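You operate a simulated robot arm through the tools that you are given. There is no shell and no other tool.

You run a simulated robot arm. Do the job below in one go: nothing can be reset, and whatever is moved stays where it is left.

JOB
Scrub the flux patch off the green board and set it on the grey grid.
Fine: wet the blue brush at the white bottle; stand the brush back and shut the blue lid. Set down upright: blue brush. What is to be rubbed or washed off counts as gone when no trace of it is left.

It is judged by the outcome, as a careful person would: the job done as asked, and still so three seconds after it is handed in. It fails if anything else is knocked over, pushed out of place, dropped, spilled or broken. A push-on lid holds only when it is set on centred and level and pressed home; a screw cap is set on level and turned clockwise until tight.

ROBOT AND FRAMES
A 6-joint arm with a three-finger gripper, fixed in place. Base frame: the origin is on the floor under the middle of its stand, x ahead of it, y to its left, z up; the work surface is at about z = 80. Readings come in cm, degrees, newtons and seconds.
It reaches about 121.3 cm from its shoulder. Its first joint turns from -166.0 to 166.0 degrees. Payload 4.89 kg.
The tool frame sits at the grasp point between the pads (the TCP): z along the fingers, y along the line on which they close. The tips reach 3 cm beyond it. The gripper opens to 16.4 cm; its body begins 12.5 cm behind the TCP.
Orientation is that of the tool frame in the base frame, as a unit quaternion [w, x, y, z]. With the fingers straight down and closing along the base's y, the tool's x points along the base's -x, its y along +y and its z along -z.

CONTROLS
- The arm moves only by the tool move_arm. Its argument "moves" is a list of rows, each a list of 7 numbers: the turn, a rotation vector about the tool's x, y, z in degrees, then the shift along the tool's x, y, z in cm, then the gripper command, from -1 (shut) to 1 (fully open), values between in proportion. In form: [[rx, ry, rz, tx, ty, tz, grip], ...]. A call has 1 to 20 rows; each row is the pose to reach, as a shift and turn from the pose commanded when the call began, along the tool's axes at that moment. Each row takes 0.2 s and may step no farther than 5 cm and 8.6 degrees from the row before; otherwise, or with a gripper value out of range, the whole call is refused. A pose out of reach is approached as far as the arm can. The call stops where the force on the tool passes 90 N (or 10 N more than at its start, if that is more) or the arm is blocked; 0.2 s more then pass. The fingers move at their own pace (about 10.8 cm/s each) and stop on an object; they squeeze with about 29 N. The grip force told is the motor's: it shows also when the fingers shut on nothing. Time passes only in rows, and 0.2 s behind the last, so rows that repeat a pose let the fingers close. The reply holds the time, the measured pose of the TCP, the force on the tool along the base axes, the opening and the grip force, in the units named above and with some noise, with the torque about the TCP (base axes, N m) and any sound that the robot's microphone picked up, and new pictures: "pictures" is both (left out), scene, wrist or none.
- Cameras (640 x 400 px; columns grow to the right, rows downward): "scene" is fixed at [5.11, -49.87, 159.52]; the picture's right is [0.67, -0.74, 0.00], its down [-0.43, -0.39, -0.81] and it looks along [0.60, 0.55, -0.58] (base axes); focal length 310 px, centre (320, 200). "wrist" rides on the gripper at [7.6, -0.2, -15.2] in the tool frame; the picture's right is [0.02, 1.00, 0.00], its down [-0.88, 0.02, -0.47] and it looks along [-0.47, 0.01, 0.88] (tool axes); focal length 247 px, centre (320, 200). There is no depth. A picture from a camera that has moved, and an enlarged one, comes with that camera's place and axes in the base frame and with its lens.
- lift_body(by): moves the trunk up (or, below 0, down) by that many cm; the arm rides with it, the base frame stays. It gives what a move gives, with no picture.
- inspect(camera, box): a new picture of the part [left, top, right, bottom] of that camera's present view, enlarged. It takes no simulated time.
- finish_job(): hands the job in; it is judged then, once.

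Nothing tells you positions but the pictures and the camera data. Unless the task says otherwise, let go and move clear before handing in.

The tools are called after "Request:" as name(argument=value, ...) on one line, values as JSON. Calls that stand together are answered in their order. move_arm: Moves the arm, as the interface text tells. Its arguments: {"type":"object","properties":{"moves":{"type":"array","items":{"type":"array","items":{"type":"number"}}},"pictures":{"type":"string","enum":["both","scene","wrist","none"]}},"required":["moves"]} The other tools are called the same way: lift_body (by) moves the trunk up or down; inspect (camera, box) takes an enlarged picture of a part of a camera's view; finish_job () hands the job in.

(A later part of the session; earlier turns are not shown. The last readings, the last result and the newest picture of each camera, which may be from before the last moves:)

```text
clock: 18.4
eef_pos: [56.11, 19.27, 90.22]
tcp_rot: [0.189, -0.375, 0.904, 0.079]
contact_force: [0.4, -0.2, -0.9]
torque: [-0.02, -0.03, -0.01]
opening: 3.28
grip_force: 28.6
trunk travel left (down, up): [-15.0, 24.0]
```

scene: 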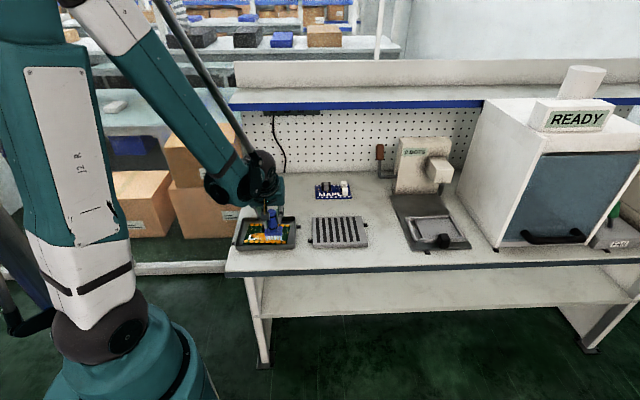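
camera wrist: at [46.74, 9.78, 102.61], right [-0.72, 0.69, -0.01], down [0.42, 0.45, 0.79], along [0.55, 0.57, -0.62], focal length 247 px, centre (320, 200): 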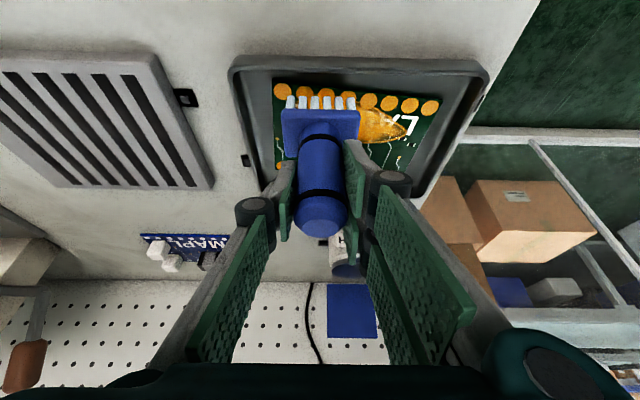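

Request:
move_arm(moves=[[0, 0, 0, 0.05, 0, 0.115, -1], [0, 0, 0, 0.1, 0, 0.23, -1], [0, 0, 0, 0.1, 0, 0.23, -1]], pictures="wrist")

Request:
inspect(camera="scene", box=[230, 200, 310, 260])

Request:
inspect(camera="wrist", box=[230, 40, 410, 170])

```text
clock: 19.2
eef_pos: [55.99, 19.17, 89.83]
tcp_rot: [0.189, -0.375, 0.904, 0.079]
contact_force: [0.2, -0.4, -0.4]
torque: [0.01, -0.02, -0.01]
opening: 3.26
grip_force: 29.3
trunk travel left (down, up): [-15.0, 24.0]
camera wrist: at [46.84, 9.88, 100.75], right [-0.72, 0.69, -0.01], down [0.42, 0.45, 0.79], along [0.55, 0.57, -0.62], focal length 247 px, centre (320, 200)
```

wrist: 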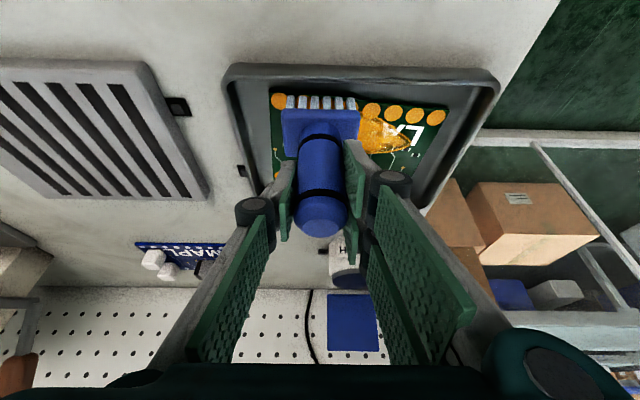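

```text
6.67 times, centred on (270, 230) of scene
camera zoom: at [5.11, -49.87, 159.52], right [0.67, -0.74, 0.0], down [-0.43, -0.39, -0.81], along [0.6, 0.55, -0.58], focal length 2069 px, centre (653, 0)
```

zoom: 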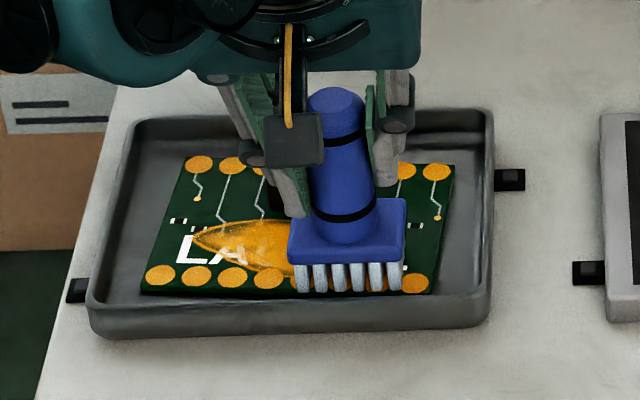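

```text
3.08 times, centred on (320, 105) of wrist
camera zoom: at [46.84, 9.88, 100.75], right [-0.72, 0.69, -0.01], down [0.42, 0.45, 0.79], along [0.55, 0.57, -0.62], focal length 760 px, centre (320, 492)
```

zoom: 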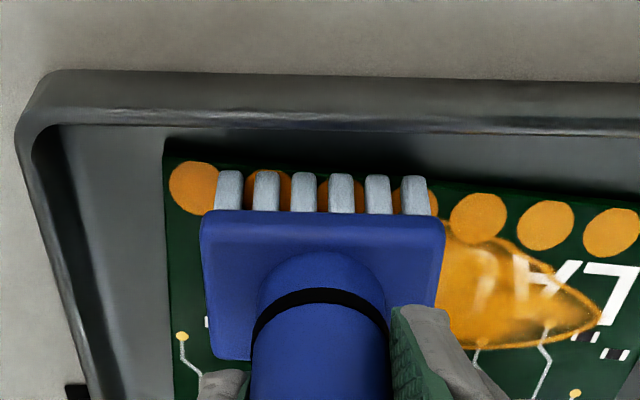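

Still no contact at TCP z 89.83. The tray floor must be thin, so I continue down.

Request:
move_arm(moves=[[0, 0, 0, 0.04, 0, 0.092, -1], [0, 0, 0, 0.08, 0, 0.183, -1], [0, 0, 0, 0.08, 0, 0.183, -1]], pictures="none")

```text
clock: 20.0
eef_pos: [55.89, 19.21, 89.87]
tcp_rot: [0.189, -0.375, 0.904, 0.08]
contact_force: [5.4, -2.2, 28.7]
torque: [0.0, -0.18, 0.03]
opening: 3.27
grip_force: 29.0
trunk travel left (down, up): [-15.0, 24.0]
```

Contact is now about 29 N. I'll ease off slightly and make the first scrub stroke toward the left along the patch.

Request:
move_arm(moves=[[0, 0, 0, -0.04, 0, -0.09, -1], [0, 0, 0, -0.04, 1.2, -0.09, -1], [0, 0, 0, -0.04, 2.4, -0.09, -1], [0, 0, 0, -0.04, 3.6, -0.09, -1], [0, 0, 0, -0.04, 4.8, -0.09, -1], [0, 0, 0, -0.04, 6.0, -0.09, -1], [0, 0, 0, -0.04, 6.0, -0.09, -1]], pictures="wrist")

Request:
inspect(camera="scene", box=[230, 200, 310, 260])

Request:
inspect(camera="wrist", box=[230, 40, 410, 170])

```text
clock: 21.6
eef_pos: [51.93, 23.42, 89.85]
tcp_rot: [0.188, -0.376, 0.904, 0.08]
contact_force: [-0.1, -0.4, -0.9]
torque: [0.02, 0.02, -0.03]
opening: 3.28
grip_force: 28.8
trunk travel left (down, up): [-15.0, 24.0]
camera wrist: at [42.61, 14.02, 100.72], right [-0.72, 0.69, -0.01], down [0.42, 0.45, 0.79], along [0.55, 0.57, -0.62], focal length 247 px, centre (320, 200)
```

wrist: 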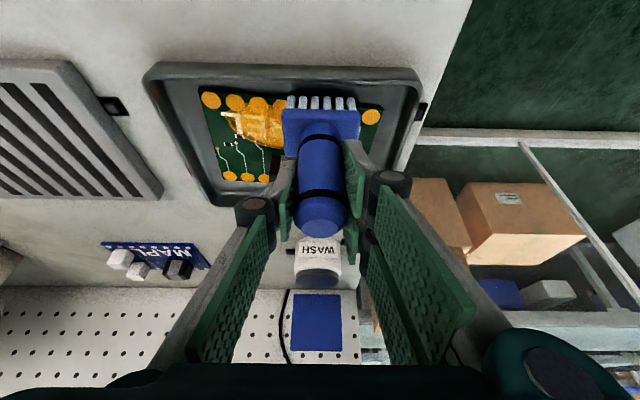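

```text
6.67 times, centred on (270, 230) of scene
camera zoom: at [5.11, -49.87, 159.52], right [0.67, -0.74, 0.0], down [-0.43, -0.39, -0.81], along [0.6, 0.55, -0.58], focal length 2069 px, centre (653, 0)
```

zoom: 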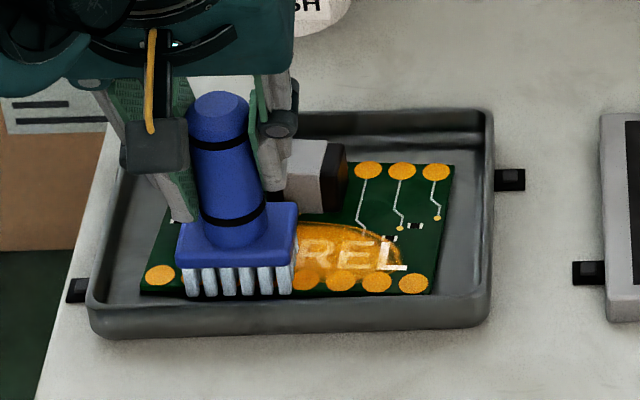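

```text
3.08 times, centred on (320, 105) of wrist
camera zoom: at [42.61, 14.02, 100.72], right [-0.72, 0.69, -0.01], down [0.42, 0.45, 0.79], along [0.55, 0.57, -0.62], focal length 760 px, centre (320, 492)
```

zoom: 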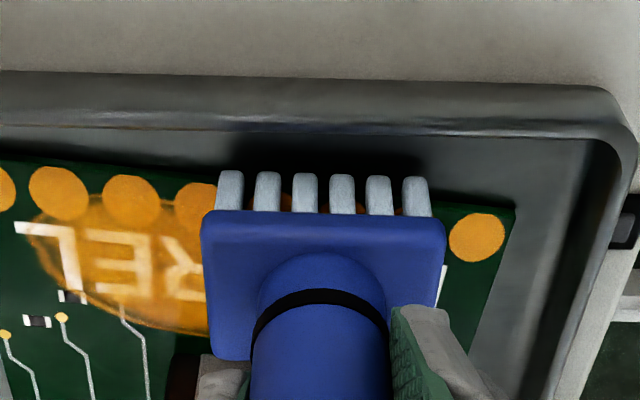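

The stroke lost contact after easing off, but the letters already show better, so the scrubbing works. I'll press slightly more and feel the force here.

Request:
move_arm(moves=[[0, 0, 0, 0.024, 0, 0.055, -1], [0, 0, 0, 0.024, 0, 0.055, -1]], pictures="none")

```text
clock: 22.2
eef_pos: [51.79, 23.46, 89.75]
tcp_rot: [0.19, -0.375, 0.904, 0.079]
contact_force: [1.5, -0.4, 6.5]
torque: [0.13, 0.07, -0.03]
opening: 3.27
grip_force: 28.8
trunk travel left (down, up): [-15.0, 24.0]
```

At 6.5 N the contact is good. I'll press a touch more and scrub back and forth along the front row.

Request:
move_arm(moves=[[0, 0, 0, 0.012, 0, 0.03, -1], [0, 0, 0, 0.012, -1.3, 0.03, -1], [0, 0, 0, 0.012, -2.6, 0.03, -1], [0, 0, 0, 0.012, -3.9, 0.03, -1], [0, 0, 0, 0.012, -5.2, 0.03, -1], [0, 0, 0, 0.012, -6.5, 0.03, -1], [0, 0, 0, 0.012, -5.2, 0.03, -1], [0, 0, 0, 0.012, -3.9, 0.03, -1], [0, 0, 0, 0.012, -2.6, 0.03, -1], [0, 0, 0, 0.012, -1.3, 0.03, -1], [0, 0, 0, 0.012, 0, 0.03, -1]], pictures="wrist")

Request:
inspect(camera="scene", box=[230, 200, 310, 260])

Request:
inspect(camera="wrist", box=[190, 50, 410, 200])

```text
clock: 24.6
eef_pos: [51.77, 23.43, 89.8]
tcp_rot: [0.189, -0.375, 0.904, 0.08]
contact_force: [0.4, -0.1, -0.3]
torque: [0.05, -0.02, 0.04]
opening: 3.28
grip_force: 29.7
trunk travel left (down, up): [-15.0, 24.0]
camera wrist: at [42.61, 14.12, 100.67], right [-0.72, 0.69, -0.01], down [0.42, 0.45, 0.79], along [0.55, 0.57, -0.62], focal length 247 px, centre (320, 200)
```

wrist: 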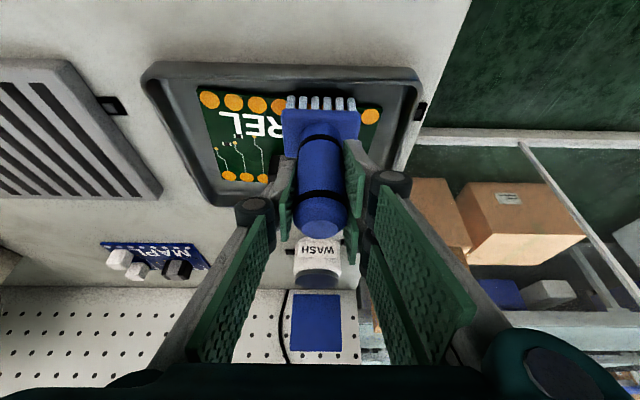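

```text
6.67 times, centred on (270, 230) of scene
camera zoom: at [5.11, -49.87, 159.52], right [0.67, -0.74, 0.0], down [-0.43, -0.39, -0.81], along [0.6, 0.55, -0.58], focal length 2069 px, centre (653, 0)
```

zoom: 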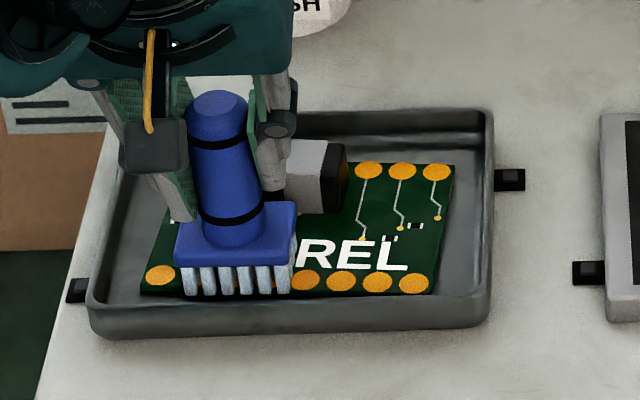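

```text
2.67 times, centred on (300, 125) of wrist
camera zoom: at [42.61, 14.12, 100.67], right [-0.72, 0.69, -0.01], down [0.42, 0.45, 0.79], along [0.55, 0.57, -0.62], focal length 659 px, centre (373, 400)
```

zoom: 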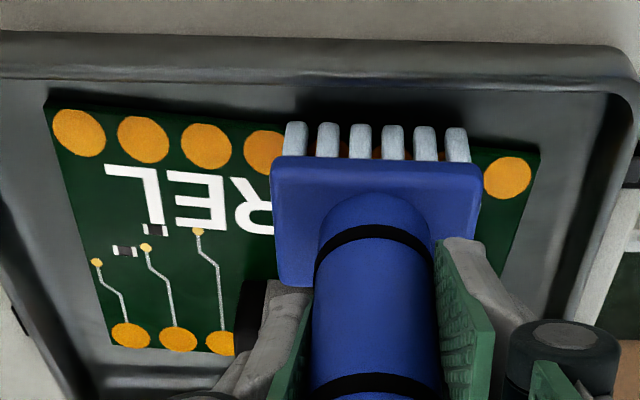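

The right side looks fully clean. I'll lift the brush to see what's left on the left side.

Request:
move_arm(moves=[[0, 0, 0, -1.2, 0, -2.75, -1], [0, 0, 0, -2.4, 0, -5.5, -1], [0, 0, 0, -5.5, 0, -7.0, -1], [0, 0, 0, -5.5, 0, -7.0, -1]], pictures="wrist")

Request:
inspect(camera="scene", box=[230, 200, 310, 260])

Request:
inspect(camera="wrist", box=[190, 0, 430, 150])

```text
clock: 25.6
eef_pos: [53.4, 25.32, 98.72]
tcp_rot: [0.19, -0.375, 0.904, 0.079]
contact_force: [-0.5, -0.5, -0.9]
torque: [0.05, -0.04, 0.01]
opening: 3.29
grip_force: 28.9
trunk travel left (down, up): [-15.0, 24.0]
camera wrist: at [44.2, 15.95, 109.56], right [-0.72, 0.69, -0.01], down [0.42, 0.45, 0.79], along [0.55, 0.57, -0.62], focal length 247 px, centre (320, 200)
```

wrist: 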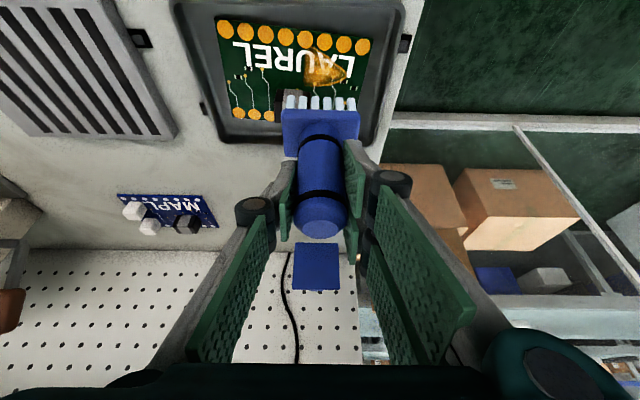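

```text
6.67 times, centred on (270, 230) of scene
camera zoom: at [5.11, -49.87, 159.52], right [0.67, -0.74, 0.0], down [-0.43, -0.39, -0.81], along [0.6, 0.55, -0.58], focal length 2069 px, centre (653, 0)
```

zoom: 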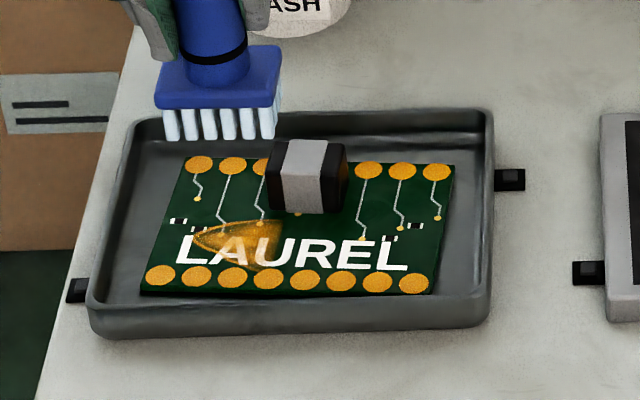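

```text
2.67 times, centred on (310, 75) of wrist
camera zoom: at [44.2, 15.95, 109.56], right [-0.72, 0.69, -0.01], down [0.42, 0.45, 0.79], along [0.55, 0.57, -0.62], focal length 659 px, centre (347, 533)
```

zoom: 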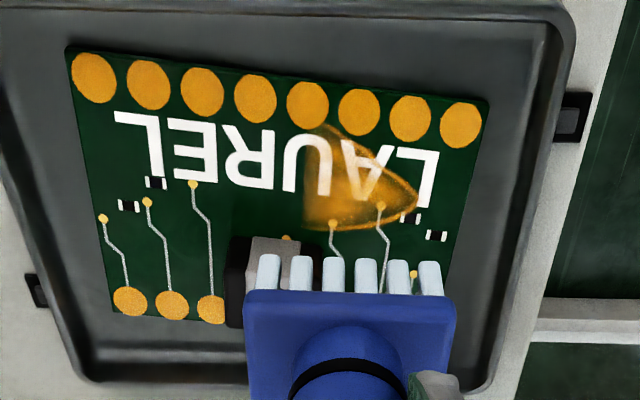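

About a third of the patch remains on the left (e1 ≈ 17–22, e2 ≈ 53–57.4). I'll set the brush back down there, in front of the tall part.

Request:
move_arm(moves=[[0, 0, 0, 1.28, 0.55, -0.56, -1], [0, 0, 0, 2.8, 0.55, 2.9, -1], [0, 0, 0, 4.2, 0.55, 6.1, -1], [0, 0, 0, 4.6, 0.55, 7.0, -1], [0, 0, 0, 4.73, 0.55, 7.31, -1], [0, 0, 0, 4.73, 0.55, 7.31, -1]], pictures="none")

```text
clock: 27.0
eef_pos: [51.93, 24.66, 89.75]
tcp_rot: [0.189, -0.377, 0.903, 0.08]
contact_force: [3.1, -1.8, 23.4]
torque: [-0.02, 0.05, 0.01]
opening: 3.29
grip_force: 28.6
trunk travel left (down, up): [-15.0, 24.0]
```

Contact is good at 23 N. I'll scrub with short strokes across the remaining patch.

Request:
move_arm(moves=[[0, 0, 0, 0, 0.7, 0, -1], [0, 0, 0, 0, 1.4, 0, -1], [0, 0, 0, 0, 0.7, 0, -1], [0, 0, 0, 0, 0, 0, -1], [0, 0, 0, 0, -0.8, 0, -1], [0, 0, 0, 0, -1.6, 0, -1], [0, 0, 0, 0, -2.4, 0, -1], [0, 0, 0, 0, -1.6, 0, -1], [0, 0, 0, 0, -0.8, 0, -1], [0, 0, 0, 0, 0, 0, -1], [0, 0, 0, 0, 0.7, 0, -1], [0, 0, 0, 0, 1.4, 0, -1], [0, 0, 0, 0, 0.7, 0, -1], [0, 0, 0, 0, 0, 0, -1]], pictures="none")

Request:
inspect(camera="scene", box=[230, 200, 310, 260])

```text
clock: 30.0
eef_pos: [52.05, 24.46, 89.76]
tcp_rot: [0.189, -0.375, 0.904, 0.079]
contact_force: [-1.9, 1.2, 4.8]
torque: [0.17, 0.23, -0.03]
opening: 3.25
grip_force: 29.0
trunk travel left (down, up): [-15.0, 24.0]
```

```text
6.67 times, centred on (270, 230) of scene
camera zoom: at [5.11, -49.87, 159.52], right [0.67, -0.74, 0.0], down [-0.43, -0.39, -0.81], along [0.6, 0.55, -0.58], focal length 2069 px, centre (653, 0)
```

zoom: 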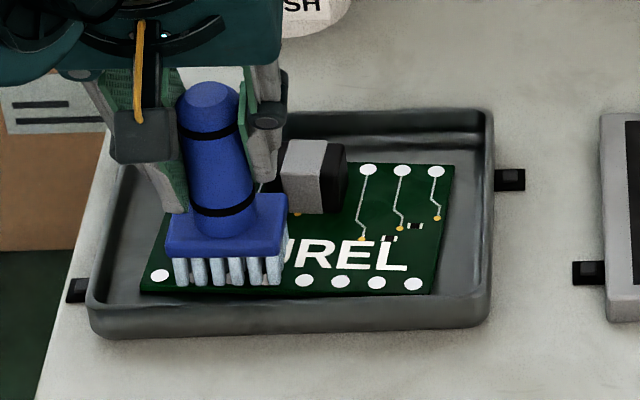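

The pads on the board have changed from gold to white, which suggests it's fully clean. I'll lift the brush and verify.

Request:
move_arm(moves=[[0, 0, 0, -1.2, 0, -2.75, -1], [0, 0, 0, -2.4, 0, -5.5, -1], [0, 0, 0, -5.5, 0, -7.0, -1], [0, 0, 0, -5.5, 0, -7.0, -1]], pictures="wrist")

Request:
inspect(camera="scene", box=[230, 200, 310, 260])

Request:
inspect(camera="wrist", box=[190, 0, 430, 150])

```text
clock: 31.0
eef_pos: [53.97, 26.05, 98.6]
tcp_rot: [0.19, -0.375, 0.904, 0.08]
contact_force: [0.5, 0.0, -0.8]
torque: [0.07, -0.06, -0.03]
opening: 3.25
grip_force: 28.2
trunk travel left (down, up): [-15.0, 24.0]
camera wrist: at [44.76, 16.66, 109.37], right [-0.72, 0.69, -0.01], down [0.42, 0.45, 0.79], along [0.55, 0.57, -0.62], focal length 247 px, centre (320, 200)
```

wrist: 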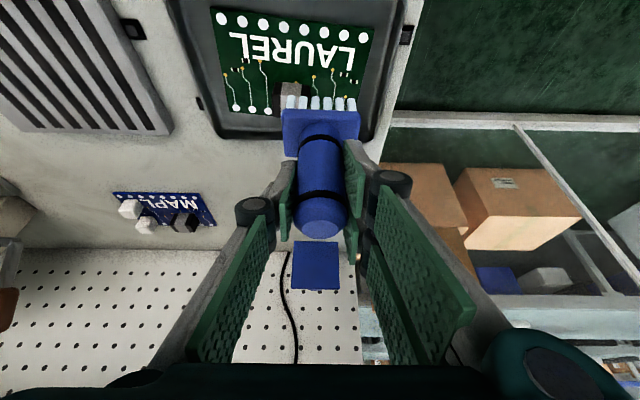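

```text
6.67 times, centred on (270, 230) of scene
camera zoom: at [5.11, -49.87, 159.52], right [0.67, -0.74, 0.0], down [-0.43, -0.39, -0.81], along [0.6, 0.55, -0.58], focal length 2069 px, centre (653, 0)
```

zoom: 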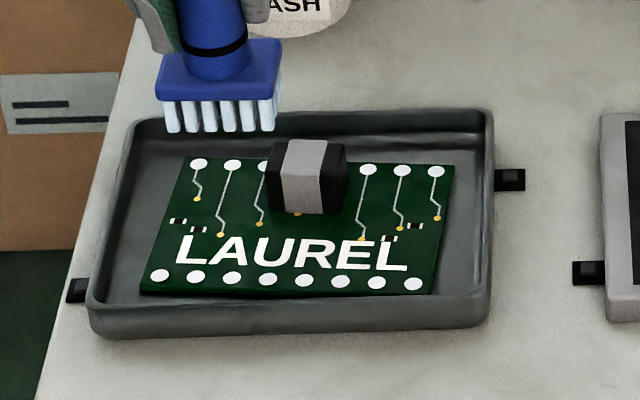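

```text
2.67 times, centred on (310, 75) of wrist
camera zoom: at [44.76, 16.66, 109.37], right [-0.72, 0.69, -0.01], down [0.42, 0.45, 0.79], along [0.55, 0.57, -0.62], focal length 659 px, centre (347, 533)
```

zoom: 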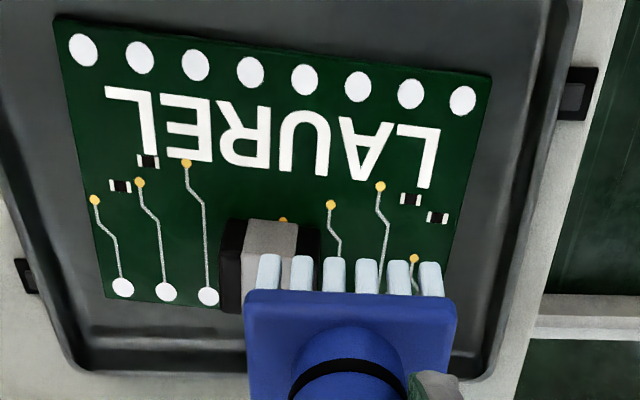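

The board is completely clean. Now I'll carry the brush back above the spot where it stood.

Request:
move_arm(moves=[[0, 0, 0, -3.64, -2.38, 1.52, -1], [0, 0, 0, -7.28, -4.77, 3.04, -1], [0, 0, 0, -10.92, -7.15, 4.56, -1], [0, 0, 0, -14.55, -9.53, 6.07, -1], [0, 0, 0, -18.19, -11.92, 7.59, -1], [0, 0, 0, -21.83, -14.3, 9.11, -1], [0, 0, 0, -21.83, -14.3, 9.11, -1]])

Request:
inspect(camera="scene", box=[240, 130, 340, 210])

```text
clock: 32.6
eef_pos: [80.65, 32.77, 99.15]
tcp_rot: [0.189, -0.374, 0.905, 0.079]
contact_force: [-0.3, -0.4, -1.4]
torque: [0.0, 0.07, 0.01]
opening: 3.27
grip_force: 29.0
trunk travel left (down, up): [-15.0, 24.0]
camera wrist: at [71.39, 23.33, 109.86], right [-0.72, 0.69, -0.01], down [0.42, 0.45, 0.79], along [0.55, 0.57, -0.62], focal length 247 px, centre (320, 200)
```

scene: 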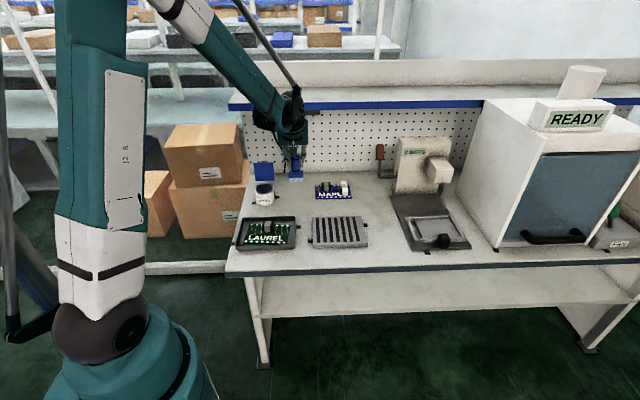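
wrist: 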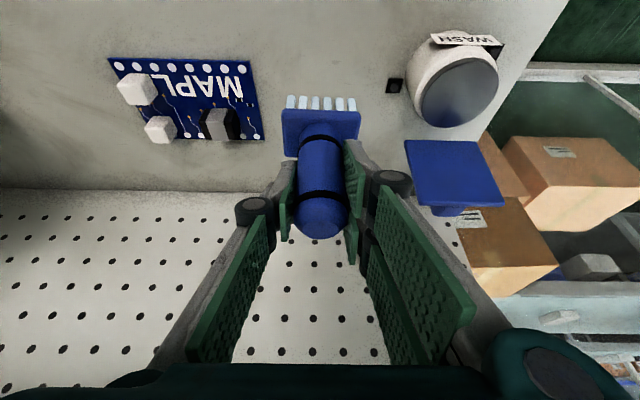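

```text
5.00 times, centred on (290, 170) of scene
camera zoom: at [5.11, -49.87, 159.52], right [0.67, -0.74, 0.0], down [-0.43, -0.39, -0.81], along [0.6, 0.55, -0.58], focal length 1552 px, centre (470, 350)
```

zoom: 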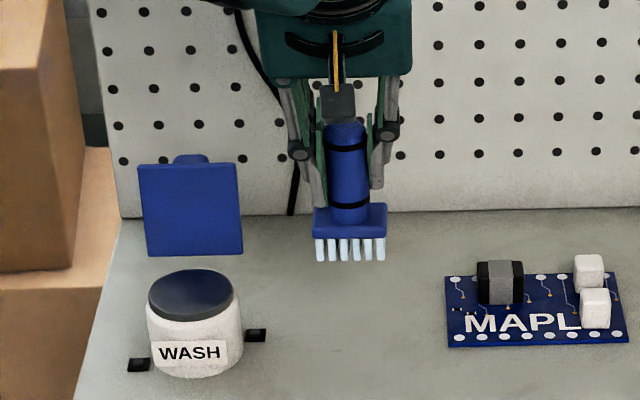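

I'm above the brush's spot, so I'll lower it most of the way and then feel for the table.

Request:
move_arm(moves=[[0, 0, 0, 1.6, 0, 3.6, -1], [0, 0, 0, 2.9, 0, 6.6, -1], [0, 0, 0, 3.5, 0, 8.0, -1], [0, 0, 0, 3.77, 0, 8.61, -1], [0, 0, 0, 3.77, 0, 8.61, -1]], pictures="none")

Request:
inspect(camera="scene", box=[250, 150, 340, 215])

```text
clock: 33.8
eef_pos: [80.35, 32.7, 89.29]
tcp_rot: [0.188, -0.375, 0.904, 0.079]
contact_force: [0.3, -0.5, -1.4]
torque: [0.0, 0.02, 0.03]
opening: 3.28
grip_force: 28.8
trunk travel left (down, up): [-15.0, 24.0]
```

```text
6.15 times, centred on (295, 182) of scene
camera zoom: at [5.11, -49.87, 159.52], right [0.67, -0.74, 0.0], down [-0.43, -0.39, -0.81], along [0.6, 0.55, -0.58], focal length 1910 px, centre (474, 308)
```

zoom: 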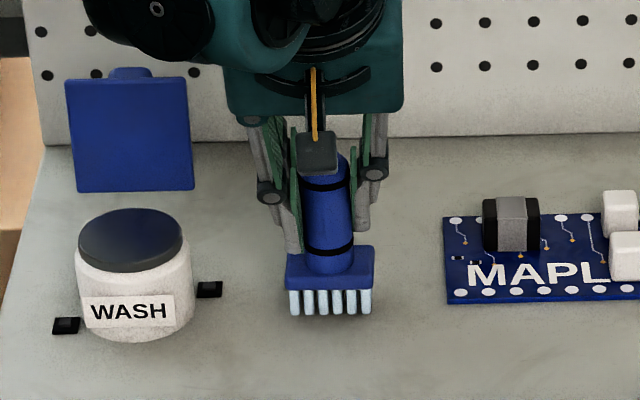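

No contact yet, so I'll keep lowering in small steps.

Request:
move_arm(moves=[[0, 0, 0, 0.04, 0, 0.09, -1], [0, 0, 0, 0.08, 0, 0.18, -1], [0, 0, 0, 0.08, 0, 0.18, -1]], pictures="none")

```text
clock: 34.6
eef_pos: [80.49, 32.68, 89.27]
tcp_rot: [0.189, -0.374, 0.904, 0.079]
contact_force: [-0.4, -0.6, -0.8]
torque: [-0.02, 0.03, -0.01]
opening: 3.25
grip_force: 29.3
trunk travel left (down, up): [-15.0, 24.0]
```

Request:
move_arm(moves=[[0, 0, 0, 0.04, 0, 0.09, -1], [0, 0, 0, 0.08, 0, 0.18, -1], [0, 0, 0, 0.08, 0, 0.18, -1]], pictures="none")

```text
clock: 35.4
eef_pos: [80.41, 32.77, 89.02]
tcp_rot: [0.188, -0.375, 0.904, 0.079]
contact_force: [-0.1, 0.4, -0.3]
torque: [0.0, 0.01, 0.01]
opening: 3.26
grip_force: 29.0
trunk travel left (down, up): [-15.0, 24.0]
```

Request:
move_arm(moves=[[0, 0, 0, 0.04, 0, 0.09, -1], [0, 0, 0, 0.08, 0, 0.18, -1], [0, 0, 0, 0.08, 0, 0.18, -1]], pictures="none")

Request:
inspect(camera="scene", box=[250, 150, 340, 215])

```text
clock: 36.2
eef_pos: [80.29, 32.7, 88.75]
tcp_rot: [0.189, -0.375, 0.904, 0.079]
contact_force: [1.1, -1.0, 4.2]
torque: [-0.03, 0.13, 0.03]
opening: 3.29
grip_force: 29.1
trunk travel left (down, up): [-15.0, 24.0]
```

```text
6.15 times, centred on (295, 182) of scene
camera zoom: at [5.11, -49.87, 159.52], right [0.67, -0.74, 0.0], down [-0.43, -0.39, -0.81], along [0.6, 0.55, -0.58], focal length 1910 px, centre (474, 308)
```

zoom: 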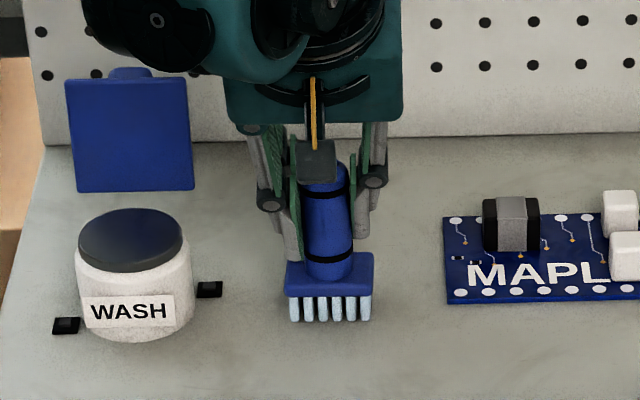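

The brush is down with about 4 N of contact. I'll open the gripper gently and check that it stands.

Request:
move_arm(moves=[[0, 0, 0, 0, 0, 0, -0.5], [0, 0, 0, 0, 0, 0, -0.3], [0, 0, 0, 0, 0, 0, -0.1], [0, 0, 0, 0, 0, 0, 0], [0, 0, 0, 0, 0, 0, 0]], pictures="wrist")

Request:
inspect(camera="scene", box=[250, 150, 340, 215])

```text
clock: 37.4
eef_pos: [80.41, 32.74, 88.73]
tcp_rot: [0.189, -0.375, 0.904, 0.08]
contact_force: [0.2, 0.7, 1.0]
torque: [0.01, 0.0, -0.01]
opening: 8.17
grip_force: 0.0
trunk travel left (down, up): [-15.0, 24.0]
camera wrist: at [71.14, 23.39, 99.6], right [-0.72, 0.69, -0.01], down [0.42, 0.45, 0.79], along [0.55, 0.57, -0.62], focal length 247 px, centre (320, 200)
```

wrist: 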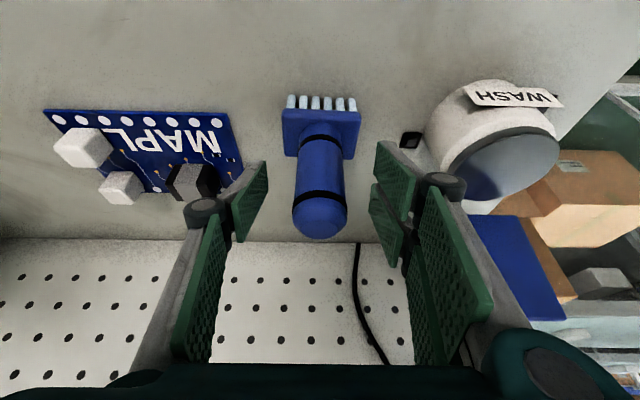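

```text
6.15 times, centred on (295, 182) of scene
camera zoom: at [5.11, -49.87, 159.52], right [0.67, -0.74, 0.0], down [-0.43, -0.39, -0.81], along [0.6, 0.55, -0.58], focal length 1910 px, centre (474, 308)
```

zoom: 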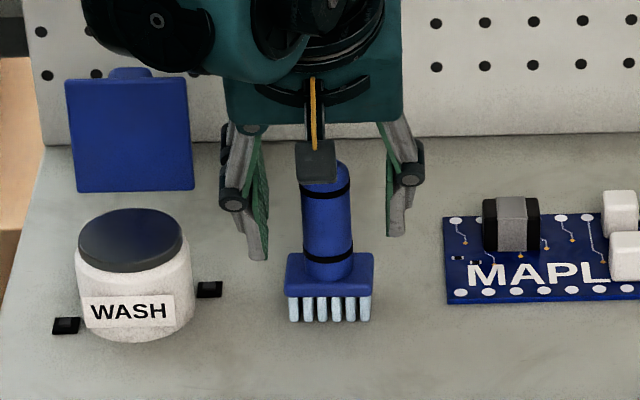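

The brush stands upright on its own. I'll lift off straight up, retreat forward and spin the hand 90° so the fingers open front-to-back for swinging the lid.

Request:
move_arm(moves=[[0, 0, 0, -1.2, 0, -2.75, 0], [0, 0, 0, -2.4, 0, -5.5, 0], [0, 0, 0, -3.6, 0, -8.25, 0], [0, 0, 0, -4.81, 0, -10.99, 0], [0, 0, 0, -0.6, 1, -12.9, 0], [0, 0, 0, 3.6, 2, -14.7, 0], [0, 0, 0, 3.6, 2, -14.7, 0]], pictures="scene")

Request:
move_arm(moves=[[0, 0, 8.2, 0.5, 1, 0, 0.2], [0, 0, 16.4, 0.5, 2, 0, 0.4], [0, 0, 24.6, 0.5, 3, 0, 0.6], [0, 0, 32.8, 0.5, 4, 0, 0.8], [0, 0, 41, 0.5, 5, 0, 1], [0, 0, 49.2, 0.5, 6, 0, 1], [0, 0, 57.4, 0.5, 7, 0, 1], [0, 0, 65.6, 0.5, 8, 0, 1], [0, 0, 73.8, 0.5, 9, 0, 1], [0, 0, 82, 0.5, 10, 0, 1], [0, 0, 90, 0.5, 11, 0, 1], [0, 0, 90, 0.5, 11, 0, 1]])

```text
clock: 39.0
eef_pos: [72.43, 27.51, 100.74]
tcp_rot: [0.189, -0.375, 0.904, 0.079]
contact_force: [-0.1, 0.4, -0.1]
torque: [0.01, -0.06, -0.01]
opening: 8.18
grip_force: 0.0
trunk travel left (down, up): [-15.0, 24.0]
```

scene: 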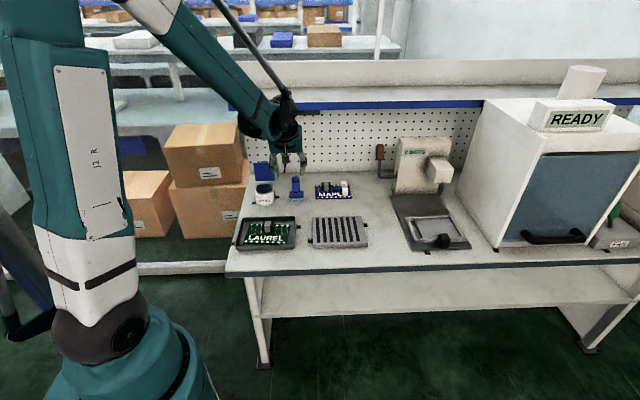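

```text
clock: 41.6
eef_pos: [64.51, 35.21, 100.55]
tcp_rot: [0.077, 0.375, 0.904, 0.19]
contact_force: [1.1, -1.0, 0.4]
torque: [0.01, 0.03, 0.01]
opening: 16.39
grip_force: 0.1
trunk travel left (down, up): [-15.0, 24.0]
camera wrist: at [54.53, 36.13, 114.48], right [0.63, 0.66, 0.4], down [0.5, -0.75, 0.44], along [0.59, -0.08, -0.8], focal length 247 px, centre (320, 200)
```

scene: 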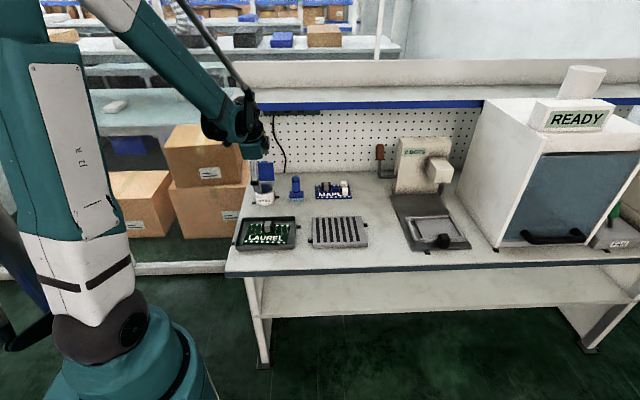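
wrist: 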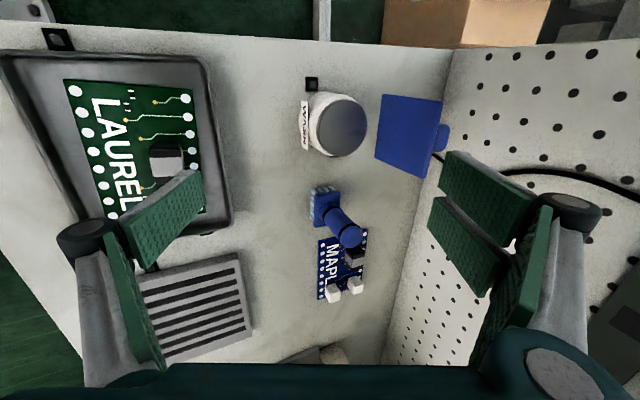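

The hand is now rotated so its fingers open front-to-back. I'll zoom on the lid and jar from this side.

Request:
inspect(camera="wrist", box=[290, 70, 470, 190])

```text
3.33 times, centred on (380, 130) of wrist
camera zoom: at [54.53, 36.13, 114.48], right [0.63, 0.66, 0.4], down [0.5, -0.75, 0.44], along [0.59, -0.08, -0.8], focal length 823 px, centre (120, 433)
```

zoom: 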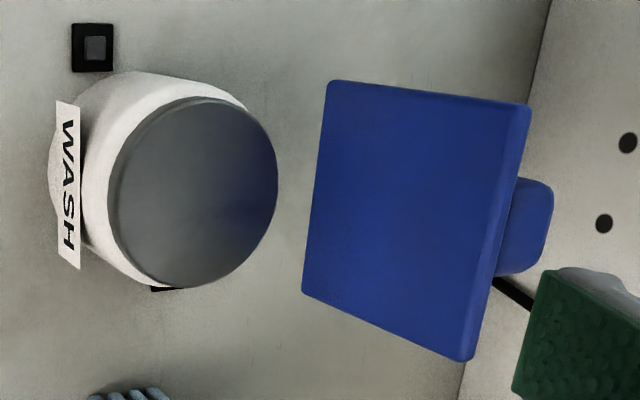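

The lid's top edge is near z 95, e2 86.3, with a knob sticking out behind it to about e2 89. I'll bring the open hand over the top of the lid so the rear fingers are behind it, staying clear of the shelf.

Request:
move_arm(moves=[[0, 0, 0, 0.2, 2.31, 2.2, 1], [0, 0, 0, 0.4, 4.62, 4.4, 1], [0, 0, 0, 0.6, 6.94, 6.6, 1], [0, 0, 0, 0.82, 9.25, 8.79, 1], [0, 0, 0, 0.82, 9.25, 8.79, 1]])

Request:
inspect(camera="scene", box=[220, 80, 330, 210])

Request:
inspect(camera="wrist", box=[160, 60, 560, 300])

```text
clock: 42.8
eef_pos: [71.96, 43.98, 96.36]
tcp_rot: [0.078, 0.374, 0.905, 0.189]
contact_force: [-0.1, -0.4, -0.6]
torque: [-0.02, 0.01, 0.01]
opening: 16.39
grip_force: 0.0
trunk travel left (down, up): [-15.0, 24.0]
camera wrist: at [62.14, 44.94, 110.23], right [0.63, 0.66, 0.4], down [0.5, -0.74, 0.44], along [0.59, -0.08, -0.8], focal length 247 px, centre (320, 200)
```

scene: 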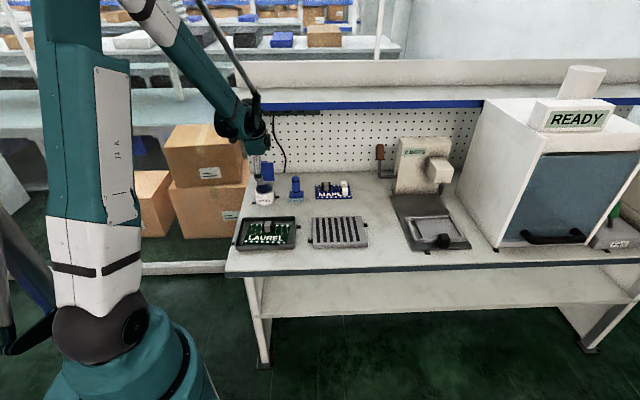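
wrist: 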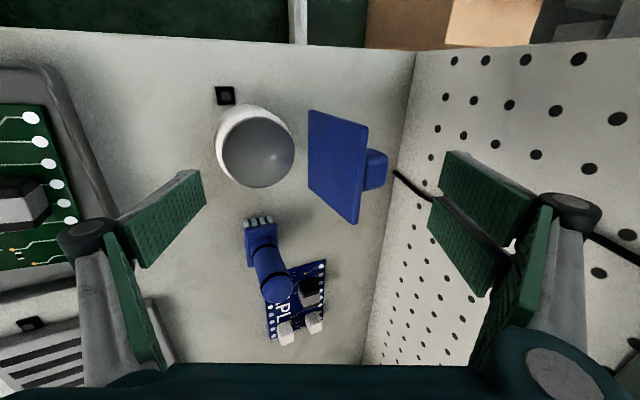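

```text
3.08 times, centred on (275, 145) of scene
camera zoom: at [5.11, -49.87, 159.52], right [0.67, -0.74, 0.0], down [-0.43, -0.39, -0.81], along [0.6, 0.55, -0.58], focal length 955 px, centre (458, 369)
```

zoom: 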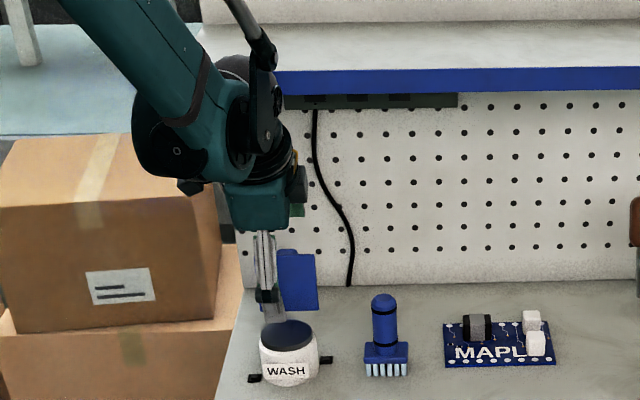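

```text
1.60 times, centred on (360, 180) of wrist
camera zoom: at [62.14, 44.94, 110.23], right [0.63, 0.66, 0.4], down [0.5, -0.74, 0.44], along [0.59, -0.08, -0.8], focal length 395 px, centre (256, 232)
```

zoom: 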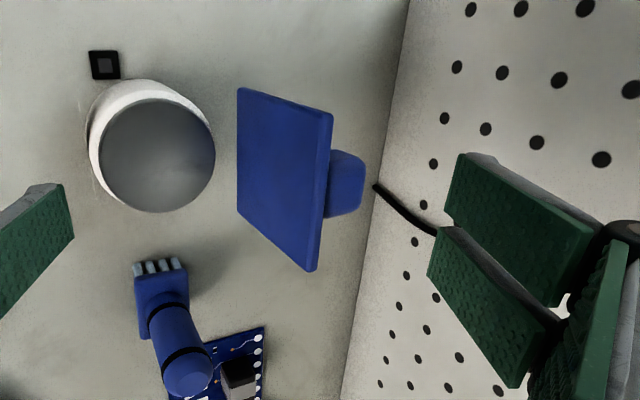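

The rear fingers are just behind the lid and knob (knob end e2 ≈ 88.8, finger face ≈ 90.7). I'll lower about 3 cm so the tips sit behind the knob.

Request:
move_arm(moves=[[1.2, 0, 0, 0, -0.3, 1.0, 1], [2.4, 0, 0, 0, -0.65, 2.0, 1], [3.6, 0, 0, 0, -0.95, 2.92, 1], [3.6, 0, 0, 0, -0.95, 2.92, 1]])

Request:
inspect(camera="scene", box=[220, 100, 330, 210])

Request:
inspect(camera="wrist", box=[160, 60, 560, 300])

```text
clock: 43.8
eef_pos: [72.39, 44.36, 93.26]
tcp_rot: [0.065, 0.376, 0.91, 0.161]
contact_force: [0.3, -0.5, 0.4]
torque: [0.0, 0.02, 0.0]
opening: 16.42
grip_force: 0.1
trunk travel left (down, up): [-15.0, 24.0]
camera wrist: at [63.14, 45.91, 107.56], right [0.65, 0.68, 0.34], down [0.52, -0.72, 0.45], along [0.55, -0.11, -0.83], focal length 247 px, centre (320, 200)
```

scene: 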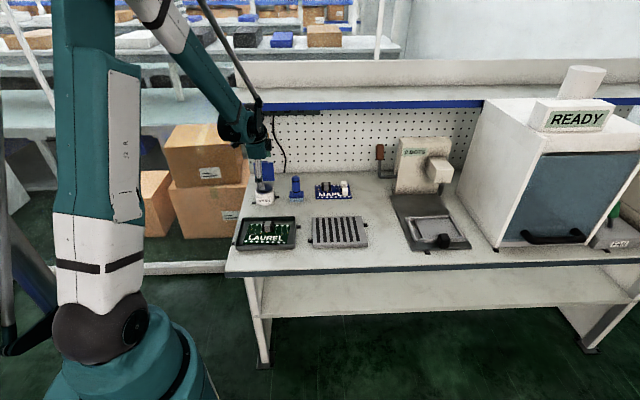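
wrist: 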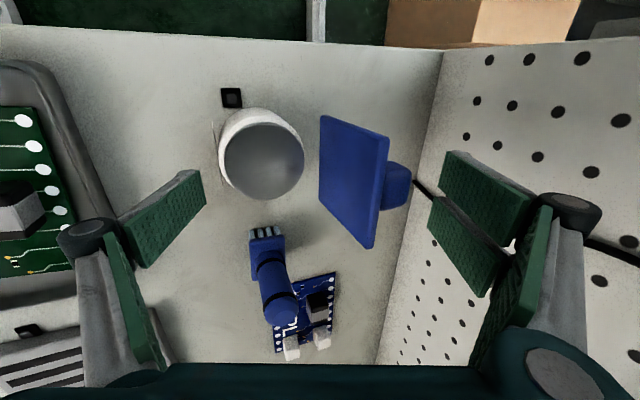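

```text
3.64 times, centred on (275, 155) of scene
camera zoom: at [5.11, -49.87, 159.52], right [0.67, -0.74, 0.0], down [-0.43, -0.39, -0.81], along [0.6, 0.55, -0.58], focal length 1129 px, centre (484, 364)
```

zoom: 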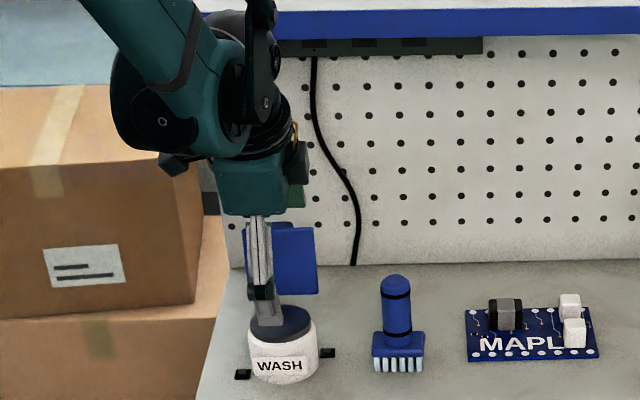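

```text
1.60 times, centred on (360, 180) of wrist
camera zoom: at [63.14, 45.91, 107.56], right [0.65, 0.68, 0.34], down [0.52, -0.72, 0.45], along [0.55, -0.11, -0.83], focal length 395 px, centre (256, 232)
```

zoom: 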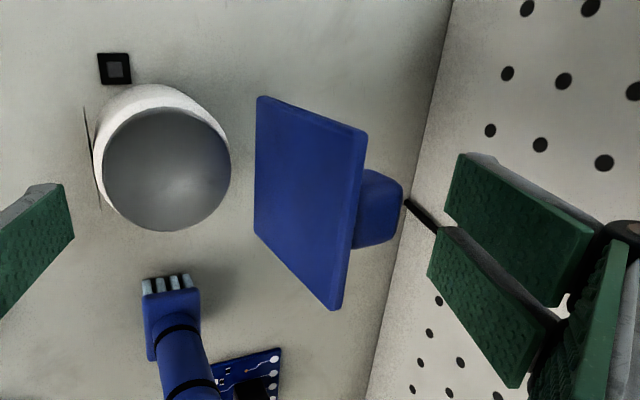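

The tips are at z ≈ 93.3 behind the knob, with no contact force. Now I'll draw the hand forward slowly to swing the lid.

Request:
move_arm(moves=[[0, 0, 0, 0, -0.94, -0.342, 1], [0, 0, 0, 0, -1.88, -0.684, 1], [0, 0, 0, 0, -2.82, -1.026, 1], [0, 0, 0, 0, -3.76, -1.368, 1], [0, 0, 0, 0, -4.7, -1.71, 1], [0, 0, 0, 0, -4.7, -1.71, 1]])

Request:
inspect(camera="scene", box=[220, 100, 330, 210])

Request:
inspect(camera="wrist", box=[160, 60, 560, 300])

```text
clock: 45.2
eef_pos: [68.93, 40.78, 93.19]
tcp_rot: [0.065, 0.376, 0.91, 0.161]
contact_force: [-0.7, 0.0, -0.7]
torque: [0.01, -0.01, -0.01]
opening: 16.37
grip_force: 0.0
trunk travel left (down, up): [-15.0, 24.0]
camera wrist: at [59.71, 42.39, 107.47], right [0.65, 0.68, 0.34], down [0.52, -0.72, 0.45], along [0.55, -0.11, -0.83], focal length 247 px, centre (320, 200)
```

scene: 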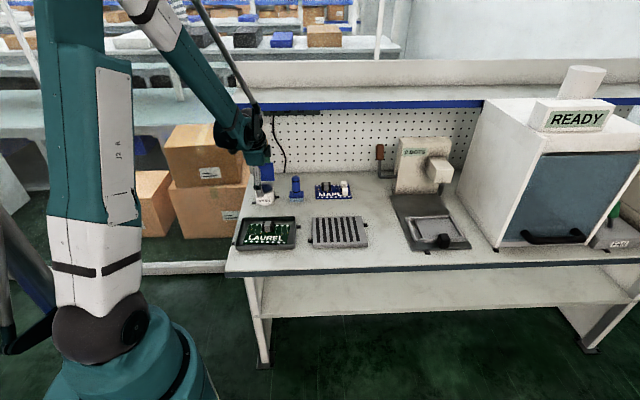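
wrist: 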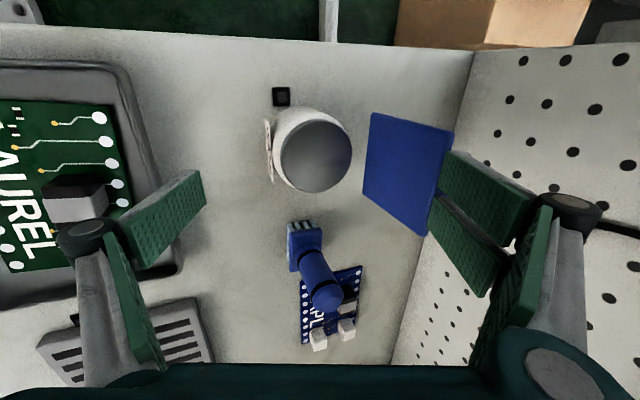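

```text
3.64 times, centred on (275, 155) of scene
camera zoom: at [5.11, -49.87, 159.52], right [0.67, -0.74, 0.0], down [-0.43, -0.39, -0.81], along [0.6, 0.55, -0.58], focal length 1129 px, centre (484, 364)
```

zoom: 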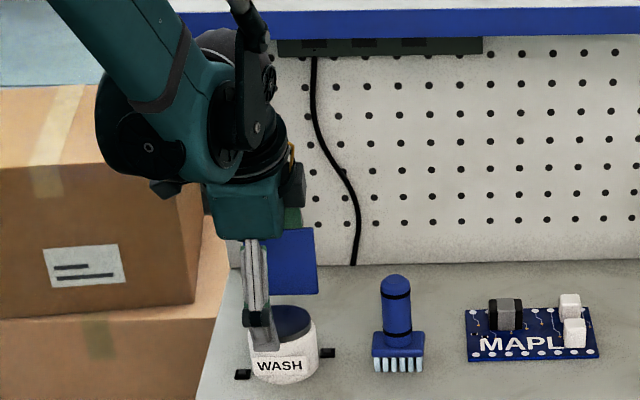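

```text
1.60 times, centred on (360, 180) of wrist
camera zoom: at [59.71, 42.39, 107.47], right [0.65, 0.68, 0.34], down [0.52, -0.72, 0.45], along [0.55, -0.11, -0.83], focal length 395 px, centre (256, 232)
```

zoom: 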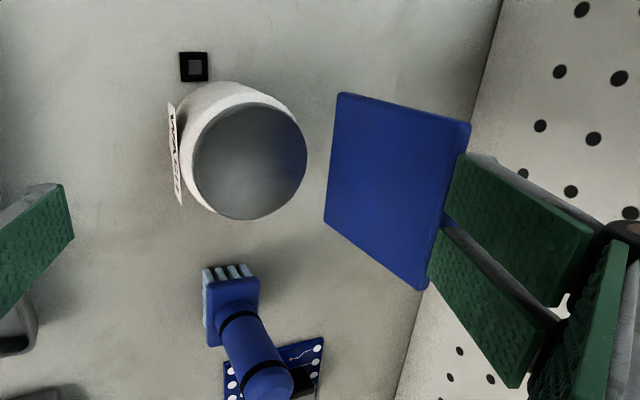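

The fingers are now right behind the lid, which hasn't moved yet. I'll continue forward slowly.

Request:
move_arm(moves=[[0, 0, 0, 0, -0.47, -0.171, 1], [0, 0, 0, 0, -0.94, -0.342, 1], [0, 0, 0, 0, -1.41, -0.513, 1], [0, 0, 0, 0, -1.88, -0.684, 1], [0, 0, 0, 0, -1.88, -0.684, 1]], pictures="wrist")

Request:
inspect(camera="scene", box=[220, 100, 330, 210])

Request:
inspect(camera="wrist", box=[160, 60, 560, 300])

```text
clock: 46.4
eef_pos: [67.45, 39.44, 93.41]
tcp_rot: [0.065, 0.376, 0.91, 0.161]
contact_force: [-0.4, 0.0, -0.7]
torque: [0.05, -0.04, -0.02]
opening: 16.38
grip_force: 0.0
trunk travel left (down, up): [-15.0, 24.0]
camera wrist: at [58.12, 41.02, 107.65], right [0.65, 0.68, 0.34], down [0.52, -0.72, 0.45], along [0.55, -0.11, -0.83], focal length 247 px, centre (320, 200)
```

wrist: 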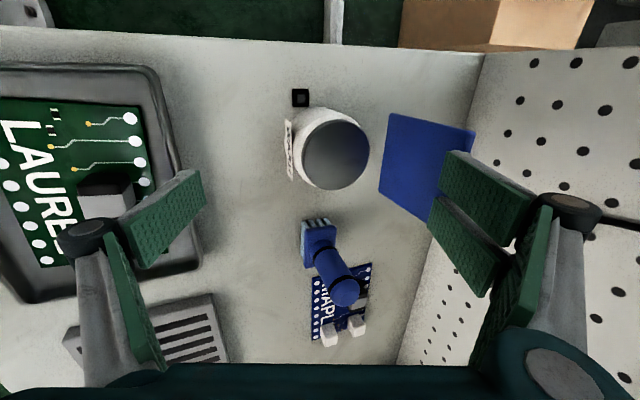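

```text
3.64 times, centred on (275, 155) of scene
camera zoom: at [5.11, -49.87, 159.52], right [0.67, -0.74, 0.0], down [-0.43, -0.39, -0.81], along [0.6, 0.55, -0.58], focal length 1129 px, centre (484, 364)
```

zoom: 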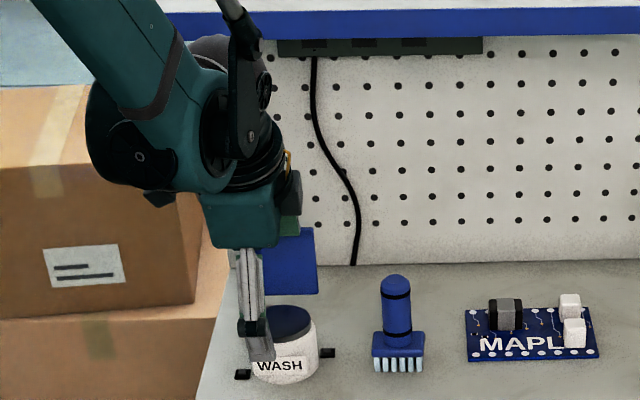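

```text
1.60 times, centred on (360, 180) of wrist
camera zoom: at [58.12, 41.02, 107.65], right [0.65, 0.68, 0.34], down [0.52, -0.72, 0.45], along [0.55, -0.11, -0.83], focal length 395 px, centre (256, 232)
```

zoom: 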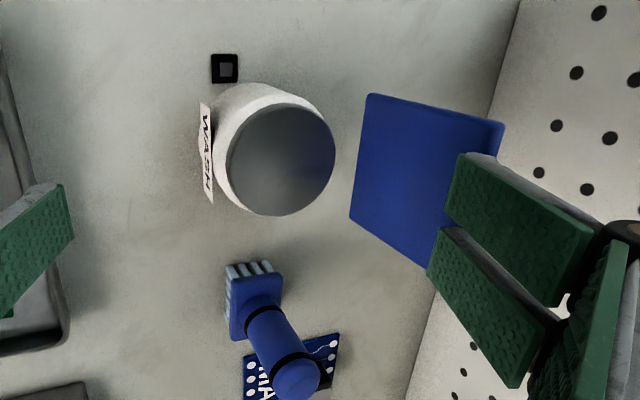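

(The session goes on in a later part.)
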